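You operate a simulated robot arm through the tools that you are given. There is no shell and no other tool. Be economical: measure what you need, move in short steps, check, and stop when the job is done.

Carry out the task below with a simulated robot arm. There is one attempt and no reset: what you move stays moved.

TASK
Open the chute lid.

It is judged by the outcome, as a careful person would: the job done as asked, and still so three seconds after it is handed in. It fails if anything else is knocked over, pushed out of place, dropped, spilled or broken.

THE ROBOT
A 7-joint arm with a two-finger parallel gripper, fixed in place. Base frame: the origin is at the foot of the arm, x ahead of it, y to its left, z up. Lengths are in m, angles in rad, forces in N, time in s.
Its first joint turns from -1.152 to 1.152 rad. Payload 2.5 kg.
Tool frame: the origin (TCP) lies between the finger pads and is the grasp point; the fingertips stand 0.023 m ahead of it; z points along the fingers, y is the line along which they close. The gripper opens to 0.094 m. The fingers are 0.038 m wide and 0.01 m thick; the gripper's body (0.054 by 0.096 m) begins 0.039 m behind the TCP.
Orientation is that of the tool frame in the base frame, as a unit quaternion [x, y, z, w]. With the fingers straight down and closing along the base's y, the tool's x points along the base's -x, its y along +y and its z along -z.

THE INTERFACE
- The arm moves only by the tool arm_command. Its argument "increments" is a list of rows, each an object of numbers (a shift or turn left out is 0, a gripper value left out holds the last): "dx", "dy", "dz": the shift along the tool's x, y, z in mm; "ax", "ay", "az": the turn, a rotation vector about the tool's x, y, z in rad. In form: [{"dx": .., "dy": .., "dz": .., "ax": .., "ay": .., "az": ..}, ...]. A call has 1 to 8 rows; each row is the pose to reach, as a shift and turn from the pose commanded when the call began, along the tool's axes at that moment. "grip" is the finger opening in mm, from 0 to 94, set as the call begins (left out, the last holds). A row lasts 0.2 s, in which the tool goes at most 0.05 m and 0.15 rad; a call with a longer step from one row to the next is refused whole, and so is a gripper value outside its range. A pose out of reach is approached as far as the arm can. The call stops where the force on the tool passes 40 N (or 10 N more than at its start, if that is more) or the arm is blocked; 0.2 s more then pass. The fingers move at their own pace (about 0.108 m/s each) and stop on an object; they squeeze with about 22 N. The grip force told is the motor's: it shows also when the fingers shut on nothing. Time passes only in rows, and 0.2 s behind the last, so rows that repeat a pose let the fingers close. It gives the time, the measured TCP pose, the force on the tool (base axes), the opening and the grip force at its end, in the units of the frame above (readings bear some noise).
- Cameras (640 x 400 px; columns grow to the right, rows downward): "scene" is fixed at [0.1234, -0.4089, 0.5476]; the picture's right is [0.72, -0.69, 0.00], its down [-0.32, -0.33, -0.89] and it looks along [0.61, 0.64, -0.46] (base axes); focal length 313 px, centre (320, 200). "wrist" rides on the gripper at [-0.039, 0, -0.044] in the tool frame; the picture's right is [0.00, -1.00, 0.00], its down [0.97, 0.00, -0.24] and it looks along [0.24, 0.00, 0.97] (tool axes); focal length 218 px, centre (320, 200).
- get_image(camera): a new picture of that camera. No time passes.
- point_at(camera, pixels): there is no depth. For up to 12 entries [column, row, z] of the newest picture of that camera ("zoom" is the newest enlarged one), the place [x, y] in the base frame at which the ray of that pixel passes the height z, good to about 0.002 m, but the place of the scene camera against the robot may be out by one fixed shift of up to 0.018 m in any direction. No time passes.
- enlarge(camera, box): a new picture of the part [left, top, right, bottom] of that camera's present view, enlarged. No time passes.
- hand_in(): hands the job in; it is judged then, once.

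Work in short steps. Measure before you move; look again where a grasp or a placing could have gone wrong, and mend it. You have 60 turns and 26 pictures in all, the two below and enlarged ones among them. Open the gripper and draw the arm clear of the work before you hand the job in, unless the task says otherwise; then end with one line.

The tools are called after "Call:" as name(argument=value, ...) on one line, values as JSON. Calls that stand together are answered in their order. arm_command: Moves the arm, as the interface text tells. Its arguments: {"type":"object","properties":{"increments":{"type":"array"},"grip":{"type":"number"}},"required":["increments"]} The other tools are called the same way: get_image (camera) takes a picture; point_at (camera, pixels) gives the place at which the rays of pixels pass given heights; enlarge (camera, box) takes an enlarged picture of a part of a camera's view; hand_in () hands the job in.

At the start:

```text
t: 0.0
tcp_pos: [0.3861, -0.0525, 0.3272]
ee_rot: [-0.001, 1.0, 0.0, 0.0]
wrist_force: [-0.2, 0.1, 0.2]
finger_gap: 0.094
grip_force: 0.0
```

scene: 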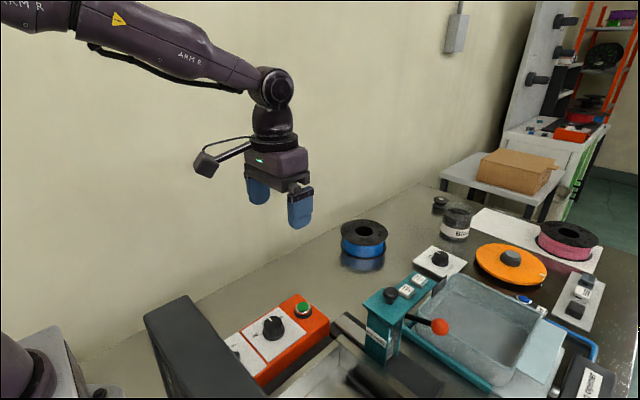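
wrist: 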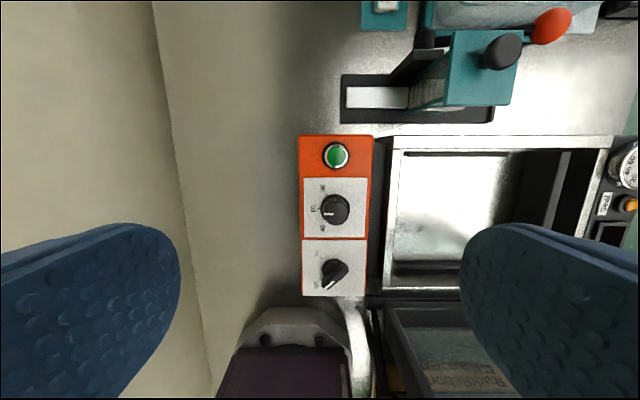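

The scene shows several devices; I need to find the chute lid. I enlarge the candidates near (380,330) and (530,290).

Call:
enlarge(camera="scene", box=[140, 270, 400, 400])

Call:
enlarge(camera="scene", box=[360, 190, 640, 400])

Call:
enlarge(camera="wrist", box=[290, 0, 640, 220])

```text
2.46 times, centred on (270, 335) of scene
```

zoom: 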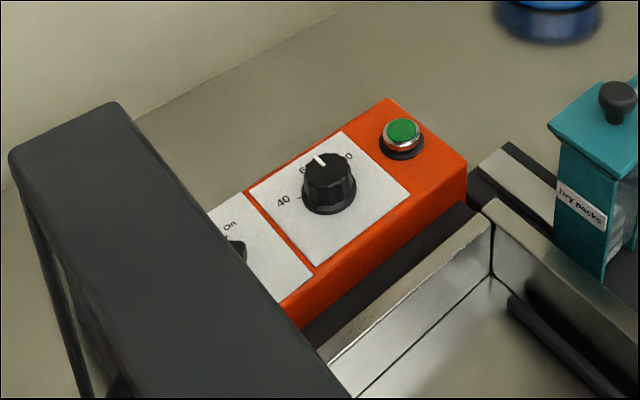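

```text
1.90 times, centred on (500, 295) of scene
```

zoom: 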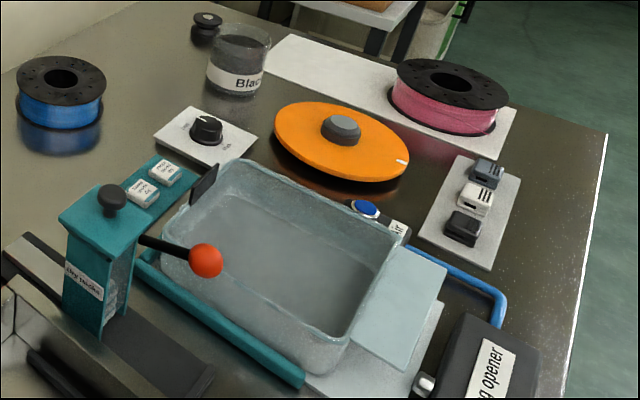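

```text
1.82 times, centred on (465, 110) of wrist
```

zoom: 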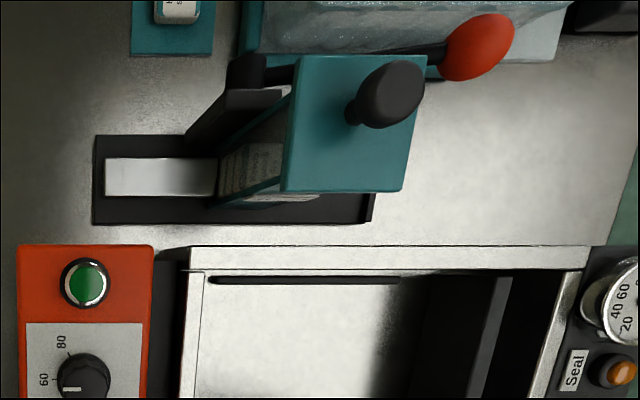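

The teal tower labelled "Dry packs" with a knobbed top (zoom (108,200)) and an orange knobbed disc are candidates. I enlarge both further and measure.

Call:
enlarge(camera="scene", box=[340, 260, 460, 370])

Call:
enlarge(camera="scene", box=[460, 220, 600, 330])

Call:
point_at(camera="scene", pixels=[[390, 296, 0.25], [390, 296, 0.2], [382, 360, 0.117], [511, 258, 0.15], [511, 258, 0.117], [440, 327, 0.2]])

Call:
point_at(camera="wrist", pixels=[[420, 105, 0.25], [420, 105, 0.22], [505, 105, 0.25], [505, 105, 0.22], [500, 52, 0.27], [500, 52, 0.24], [342, 122, 0.117], [493, 122, 0.117]])

```text
3.64 times, centred on (400, 315) of scene
```

zoom: 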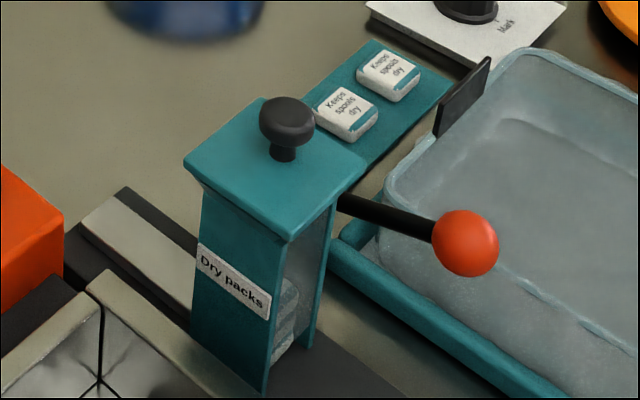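

```text
3.64 times, centred on (530, 275) of scene
```

zoom: 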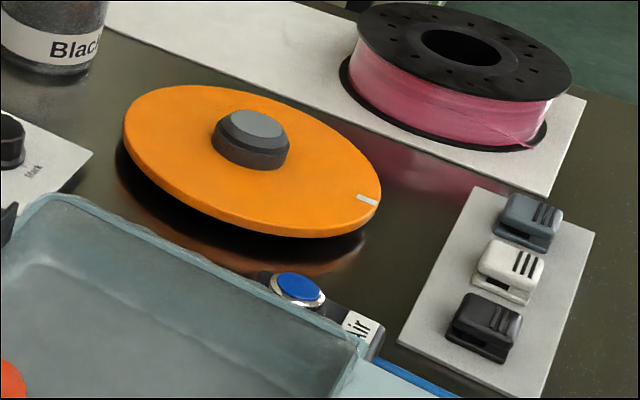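

```text
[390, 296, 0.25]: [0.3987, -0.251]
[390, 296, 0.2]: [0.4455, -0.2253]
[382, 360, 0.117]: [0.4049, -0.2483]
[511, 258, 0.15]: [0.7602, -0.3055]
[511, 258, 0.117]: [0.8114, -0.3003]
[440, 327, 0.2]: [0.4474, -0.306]
```

```text
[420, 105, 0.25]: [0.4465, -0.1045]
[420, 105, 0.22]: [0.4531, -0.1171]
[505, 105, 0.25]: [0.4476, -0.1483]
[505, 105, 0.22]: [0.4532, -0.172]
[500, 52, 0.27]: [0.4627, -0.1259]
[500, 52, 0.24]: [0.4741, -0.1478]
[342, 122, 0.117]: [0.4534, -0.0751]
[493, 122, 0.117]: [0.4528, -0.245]
```

The chute is the "Dry packs" tower (orange disc is out of reach). I move the wrist camera over it at constant height to find its place and its hinge.

Call:
arm_command(increments=[{"dx": -20, "dy": -35}, {"dx": -40, "dy": -70}, {"dx": -60, "dy": -105}, {"dx": -75, "dy": -140}, {"dx": -75, "dy": -140}])

Call:
get_image(camera="wrist")

```text
t: 1.2
tcp_pos: [0.4613, -0.1921, 0.3292]
ee_rot: [0.0, 1.0, 0.0, -0.001]
wrist_force: [0.7, 0.3, 0.4]
finger_gap: 0.0939
grip_force: 0.1
```

```text
18 pictures are left
```

wrist: 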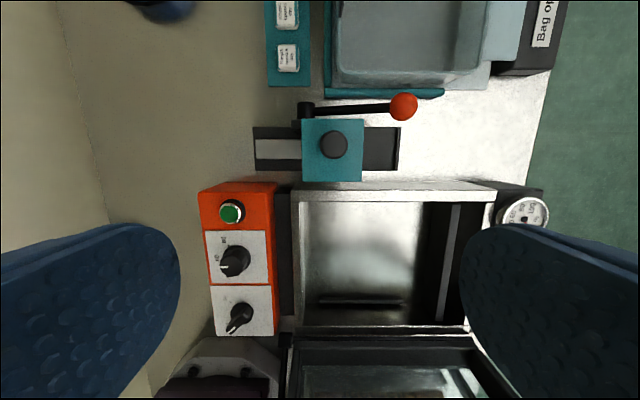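

Lid is at (332,150), lever pivot at (305,110). Enlarge and measure.

Call:
enlarge(camera="wrist", box=[240, 85, 420, 195])

Call:
point_at(camera="wrist", pixels=[[303, 120, 0.18], [362, 181, 0.18], [333, 145, 0.2], [303, 120, 0.2], [362, 181, 0.2], [333, 145, 0.22], [404, 106, 0.18], [306, 110, 0.16], [254, 171, 0.117], [398, 171, 0.117]])

```text
3.56 times, centred on (330, 140) of wrist
```

zoom: 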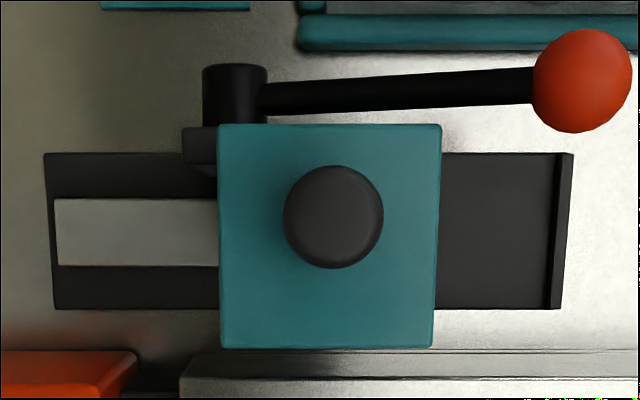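

```text
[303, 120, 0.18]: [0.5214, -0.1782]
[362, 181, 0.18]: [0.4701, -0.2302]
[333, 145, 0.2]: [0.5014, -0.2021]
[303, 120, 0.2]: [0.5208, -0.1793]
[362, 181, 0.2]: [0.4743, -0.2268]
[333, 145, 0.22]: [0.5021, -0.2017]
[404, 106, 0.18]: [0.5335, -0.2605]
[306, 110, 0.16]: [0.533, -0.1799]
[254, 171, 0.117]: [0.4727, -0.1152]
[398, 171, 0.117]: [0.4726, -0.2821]
```

Stereo between the two wrist pictures puts the lid at about z 0.15 and the knob top near 0.165–0.17. To find the hinge I look from the far (+x, +y) side of the chute.

Call:
arm_command(increments=[{"dx": -35, "dy": 20, "dz": 15}, {"dx": -70, "dy": 40, "dz": 30}, {"dx": -100, "dy": 50, "dz": 50}, {"dx": -100, "dy": 50, "dz": 50}])

Call:
get_image(camera="wrist")

```text
t: 2.2
tcp_pos: [0.5619, -0.1421, 0.278]
ee_rot: [0.001, 1.0, 0.0, -0.002]
wrist_force: [-0.7, 0.3, -0.1]
finger_gap: 0.0939
grip_force: 0.0
```

```text
16 pictures are left
```

wrist: 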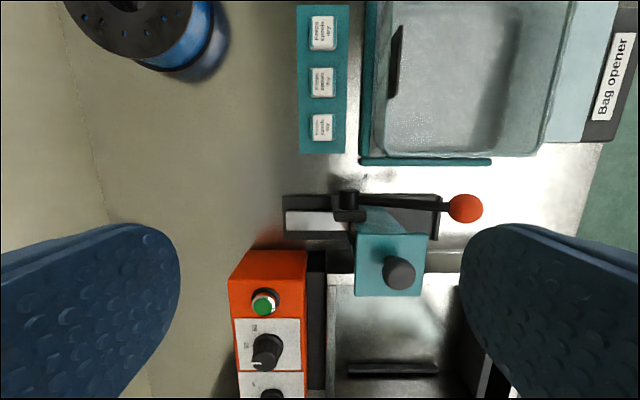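

Call:
enlarge(camera="wrist", box=[270, 175, 500, 315])

```text
2.78 times, centred on (385, 245) of wrist
```

zoom: 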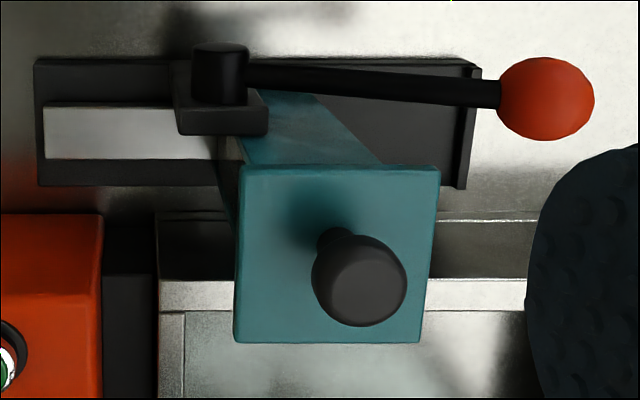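

No outside hinge is visible. From three views: lid top z≈0.145, centre (0.495,-0.205), knob head centre ≈(0.500,-0.204), top ≈0.175. I go above it with the fingers at 60 mm and check.

Call:
arm_command(increments=[{"dx": 31, "dy": -31}, {"dx": 62, "dy": -62}, {"dx": 62, "dy": -62, "dz": 30}, {"dx": 62, "dy": -62, "dz": 60}, {"dx": 62, "dy": -62, "dz": 60}], grip=60)

Call:
get_image(camera="wrist")

Call:
get_image(camera="scene")

```text
t: 3.4
tcp_pos: [0.4996, -0.2041, 0.2171]
ee_rot: [0.0, 1.0, 0.0, 0.0]
wrist_force: [0.1, -0.2, -0.6]
finger_gap: 0.0602
grip_force: 0.0
```

```text
14 pictures are left
```

wrist: 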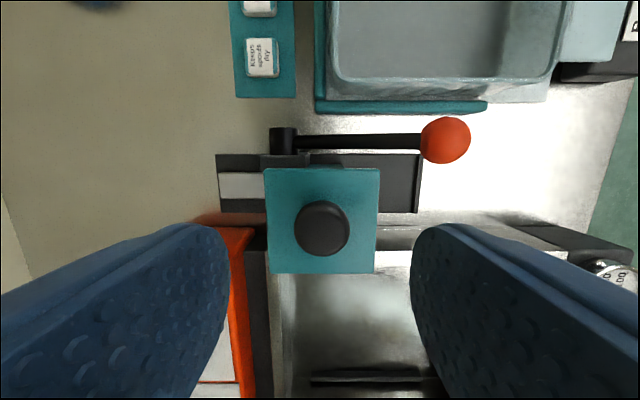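

```text
13 pictures are left
```

scene: 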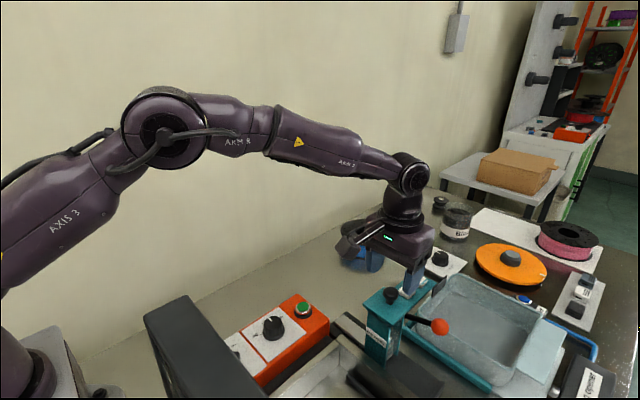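

Wrist: knob at (322,229) → (0.502,-0.205), centred between fingers. I descend 43 mm so the tips stop just above the lid, and then close.

Call:
arm_command(increments=[{"dx": -2, "dy": -1, "dz": 15}, {"dx": -2, "dy": -1, "dz": 30}, {"dx": -2, "dy": -1, "dz": 38}, {"dx": -2, "dy": -1, "dz": 43}, {"dx": -2, "dy": -1, "dz": 43}])

Call:
get_image(camera="wrist")

Call:
enlarge(camera="scene", box=[340, 250, 460, 350])

```text
t: 4.6
tcp_pos: [0.5014, -0.2061, 0.1731]
ee_rot: [0.0, 1.0, -0.001, -0.001]
wrist_force: [-0.4, 0.1, 0.7]
finger_gap: 0.0601
grip_force: 0.1
```

```text
12 pictures are left
```

wrist: 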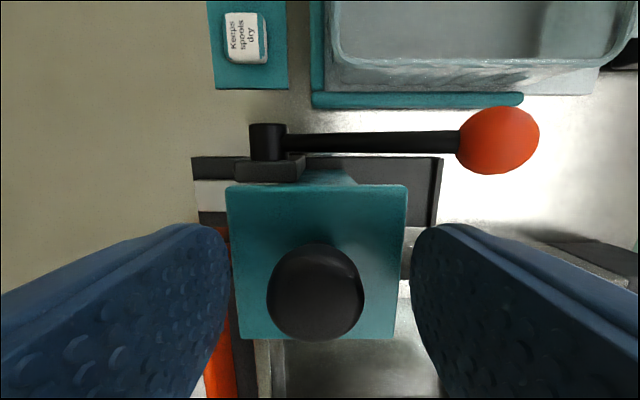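

```text
4.00 times, centred on (400, 300) of scene
```

zoom: 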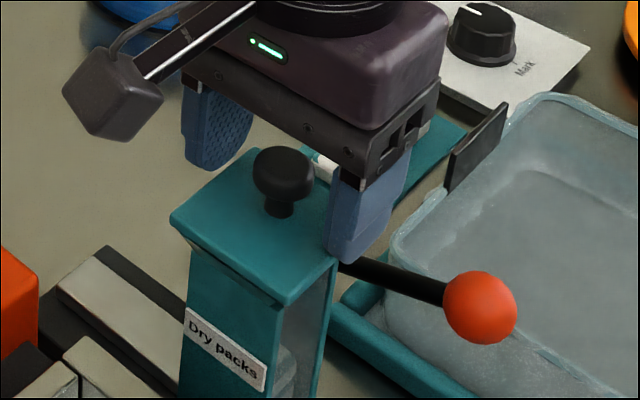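

Knob lies between the fingers in both views, with the tips at lid level. Close.

Call:
arm_command(increments=[{}, {}, {}], grip=10)

```text
t: 5.4
tcp_pos: [0.5015, -0.2044, 0.1738]
ee_rot: [0.0, 1.0, 0.001, 0.0]
wrist_force: [-4.5, 8.8, 1.0]
finger_gap: 0.0249
grip_force: 45.5
```

Gripped on the 25 mm knob. I lift 6 mm in small steps and read the force.

Call:
arm_command(increments=[{"dz": -2}, {"dz": -4}, {"dz": -6}, {"dz": -6}])

Call:
enlarge(camera="scene", box=[340, 250, 460, 350])

```text
t: 6.4
tcp_pos: [0.4993, -0.2046, 0.1781]
ee_rot: [0.0, 1.0, 0.002, -0.004]
wrist_force: [-4.2, 7.1, -25.6]
finger_gap: 0.0248
grip_force: 45.3
```

```text
4.00 times, centred on (400, 300) of scene
```

zoom: 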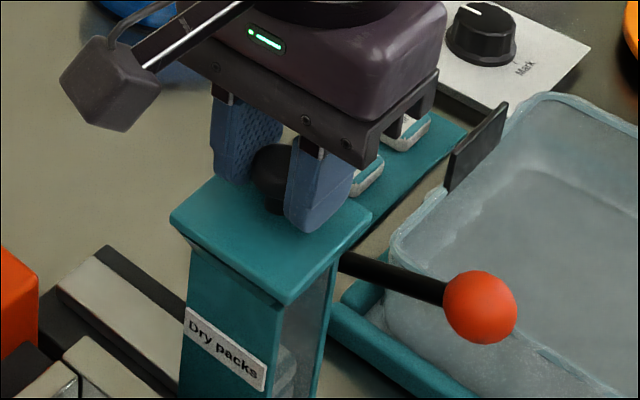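

Lid corner at +x,−y (zoom (372,208)) seems to have risen ~2.5 px against the other corners: hinge at the −x edge? I check closer.

Call:
enlarge(camera="scene", box=[375, 285, 445, 330])

```text
8.89 times, centred on (410, 308) of scene
```

zoom: 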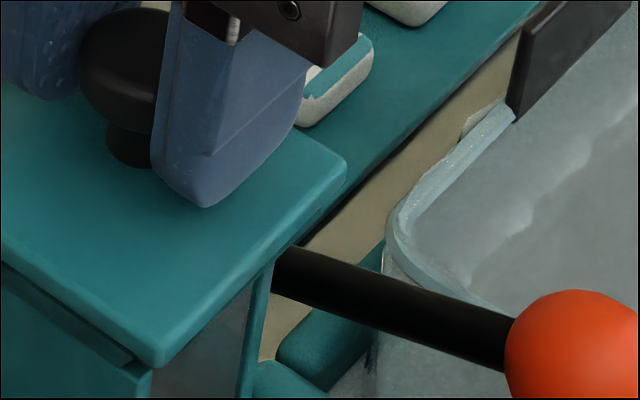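

The far edge rose while the −x edge stayed, and the TCP was drawn to −x: hinge along y at about x 0.463, z 0.14. I follow the arc, turning the tool with the lid (ay negative), first to 0.26 rad.

Call:
arm_command(increments=[{"dx": 4.7, "dz": 1.0, "ay": -0.13}, {"dx": 10, "dz": -3.1, "ay": -0.26}, {"dx": 10, "dz": -3.1, "ay": -0.26}])

```text
t: 7.2
tcp_pos: [0.4918, -0.2043, 0.1846]
ee_rot: [0.0, 0.992, 0.001, 0.13]
wrist_force: [-15.9, 12.3, 17.4]
finger_gap: 0.0252
grip_force: 44.4
```

The lid's reaction is along the opening direction: the tool's turn lags the lid's by ~0.1 rad (lid is further along). I go on with that lag, to about 0.52 rad.

Call:
arm_command(increments=[{"dx": 4.5, "dz": -6.7, "ay": -0.03}, {"dx": 10.1, "dz": -10.7, "ay": -0.16}, {"dx": 10.1, "dz": -10.7, "ay": -0.16}])

Call:
enlarge(camera="scene", box=[300, 220, 460, 340])

```text
t: 8.0
tcp_pos: [0.4798, -0.205, 0.1901]
ee_rot: [0.0, 0.978, 0.0, 0.211]
wrist_force: [21.0, 7.1, -11.8]
finger_gap: 0.0248
grip_force: 45.5
```

```text
3.33 times, centred on (380, 280) of scene
```

zoom: 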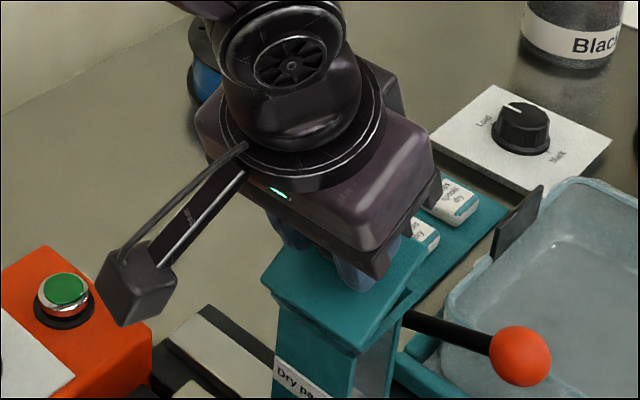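

The lid is lifting about its −x edge. I go on to θ≈0.75, then check the clearance of the camera module that sticks out toward −x.

Call:
arm_command(increments=[{"dx": 4.2, "dz": -3.4, "ay": -0.14}, {"dx": 10.0, "dz": -7.0, "ay": -0.28}, {"dx": 10.0, "dz": -7.0, "ay": -0.28}])

Call:
get_image(camera="scene")

```text
t: 8.8
tcp_pos: [0.4677, -0.2059, 0.1939]
ee_rot: [-0.002, 0.939, 0.001, 0.344]
wrist_force: [-12.4, 17.0, 25.5]
finger_gap: 0.025
grip_force: 45.4
```

```text
7 pictures are left
```

scene: 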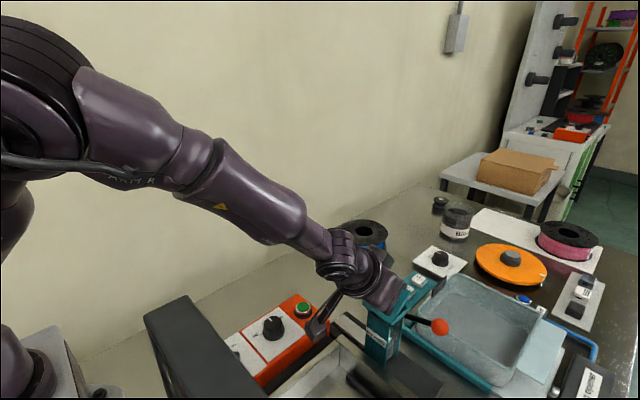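

Force is mostly radial (up), so my arc radius is ~2 mm small. The module still stands well above the orange box. I widen the arc, ease the y load by 2 mm, and go to θ≈1.0.

Call:
arm_command(increments=[{"dx": 4.0, "dy": 2, "dz": -6.5, "ay": -0.1}, {"dx": 9.4, "dy": 2, "dz": -10, "ay": -0.22}, {"dx": 9.4, "dy": 2, "dz": -10, "ay": -0.22}])

```text
t: 9.6
tcp_pos: [0.4535, -0.2057, 0.1952]
ee_rot: [0.002, 0.895, 0.0, 0.445]
wrist_force: [21.3, 4.6, -12.8]
finger_gap: 0.0251
grip_force: 44.5
out of reach, approached as far as the arm can: row 2
```

The tilt is near the arm's limit (a≈0.92). I now move on along the arc with fixed tilt, letting the knob turn in the pads.

Call:
arm_command(increments=[{"dx": 2.5, "dz": -2}, {"dx": 5, "dz": -4.1}, {"dx": 8, "dz": -6}, {"dx": 10.9, "dz": -7.7}, {"dx": 10.9, "dz": -7.7}])

Call:
enlarge(camera="scene", box=[290, 240, 450, 360])

```text
t: 10.8
tcp_pos: [0.4419, -0.2049, 0.1959]
ee_rot: [0.0, 0.893, -0.002, 0.45]
wrist_force: [15.8, -1.9, 21.1]
finger_gap: 0.025
grip_force: 45.3
```

```text
3.33 times, centred on (370, 300) of scene
```

zoom: 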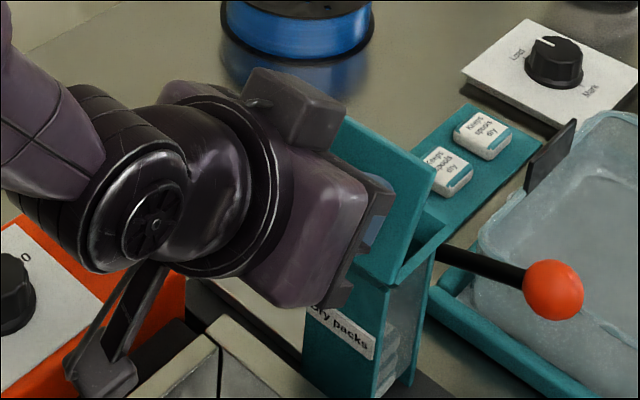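

The lid stands at about 70° now. I continue the arc with a slightly larger radius to bring it past upright.

Call:
arm_command(increments=[{"dx": 0.9, "dz": -6}, {"dx": 4.2, "dz": -7.5}, {"dx": 7.5, "dz": -9}, {"dx": 11, "dz": -10.2}, {"dx": 14.3, "dz": -11.4}, {"dx": 14.3, "dz": -11.4}])

Call:
enlarge(camera="scene", box=[290, 240, 450, 360])

```text
t: 12.2
tcp_pos: [0.4252, -0.2056, 0.191]
ee_rot: [-0.001, 0.893, -0.002, 0.45]
wrist_force: [15.4, -2.3, 19.5]
finger_gap: 0.0252
grip_force: 44.9
```

```text
3.33 times, centred on (370, 300) of scene
```

zoom: 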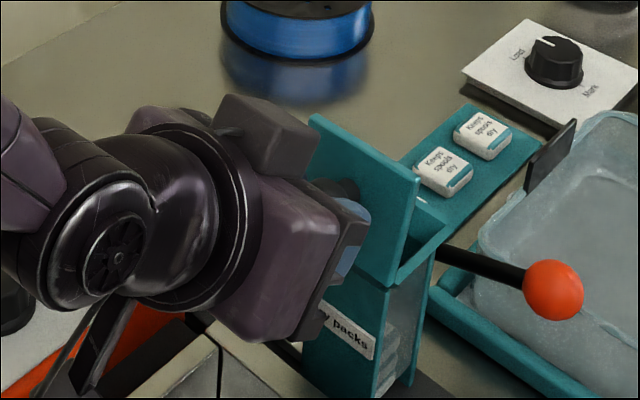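

Lid is about upright (edge (395,285)–(418,178)). I carry it a bit beyond.

Call:
arm_command(increments=[{"dx": 4, "dz": -2.5}, {"dx": 8.3, "dz": -5.1}, {"dx": 13, "dz": -6.5}, {"dx": 18.3, "dz": -7.4}, {"dx": 18.3, "dz": -7.4}])

Call:
enlarge(camera="scene", box=[290, 240, 450, 360])

```text
t: 13.4
tcp_pos: [0.4076, -0.2047, 0.1815]
ee_rot: [0.0, 0.893, -0.003, 0.451]
wrist_force: [-4.3, -0.6, 38.0]
finger_gap: 0.0248
grip_force: 45.2
```

```text
3.33 times, centred on (370, 300) of scene
```

zoom: 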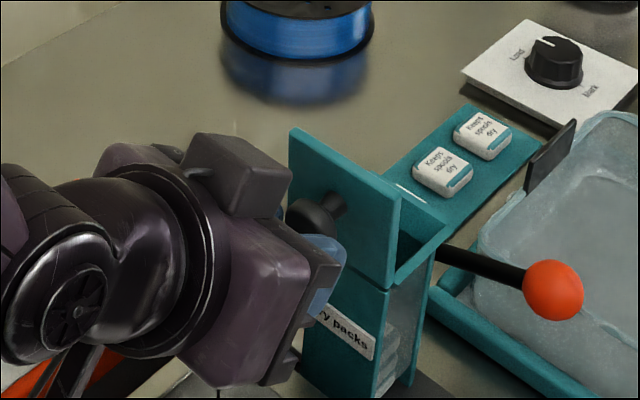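

The lid now leans past upright. Open the fingers and look before retreating.

Call:
arm_command(increments=[{}, {}, {}], grip=60)

Call:
enlarge(camera="scene", box=[290, 240, 450, 360])

```text
t: 14.2
tcp_pos: [0.4049, -0.2025, 0.177]
ee_rot: [0.001, 0.896, 0.0, 0.444]
wrist_force: [-0.7, 0.7, 0.4]
finger_gap: 0.0599
grip_force: 0.1
```

```text
3.33 times, centred on (370, 300) of scene
```

zoom: 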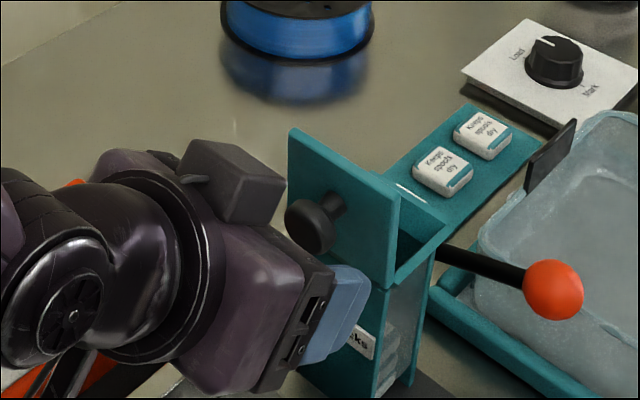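

The lid stays up freely, with zero force. I draw back along the tool's axis.

Call:
arm_command(increments=[{"dz": -15}, {"dz": -35}, {"dz": -60}, {"dz": -80}, {"dz": -80}])

Call:
get_image(camera="scene")

```text
t: 15.4
tcp_pos: [0.365, -0.1888, 0.2273]
ee_rot: [-0.025, 0.889, 0.018, 0.457]
wrist_force: [0.0, -0.4, 0.8]
finger_gap: 0.0602
grip_force: 0.1
```

```text
2 pictures are left
```

scene: 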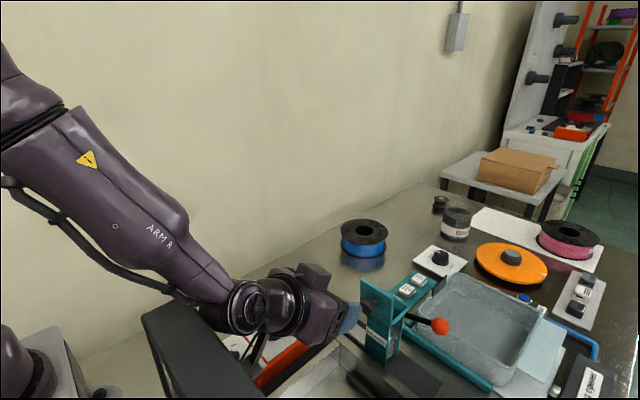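

Lid is open and everything else in place. I raise the arm and level the tool to be clear.

Call:
arm_command(increments=[{"dx": -20, "dz": -15, "ay": 0.1}, {"dx": -45, "dz": -30, "ay": 0.22}, {"dx": -70, "dz": -45, "ay": 0.35}, {"dx": -90, "dz": -55, "ay": 0.48}, {"dx": -90, "dz": -55, "ay": 0.6}, {"dx": -90, "dz": -55, "ay": 0.6}])

Call:
enlarge(camera="scene", box=[180, 200, 500, 400])

```text
t: 16.8
tcp_pos: [0.3528, -0.2037, 0.3317]
ee_rot: [0.002, 0.987, -0.001, 0.159]
wrist_force: [0.1, -0.6, 0.8]
finger_gap: 0.06
grip_force: 0.1
```

```text
2.00 times, centred on (340, 300) of scene
```

zoom: 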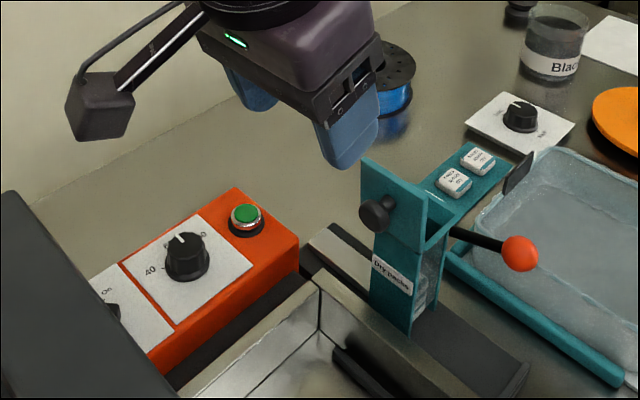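

The lid stands open past upright, nothing else has moved, and the arm is clear with the fingers open. I hand it in.

Call:
hand_in()

```text
The job is handed in.
```

The lid of the "Dry packs" chute is open, standing by itself just past upright; the gripper is open, the arm is clear, and nothing else looks moved in the last picture.
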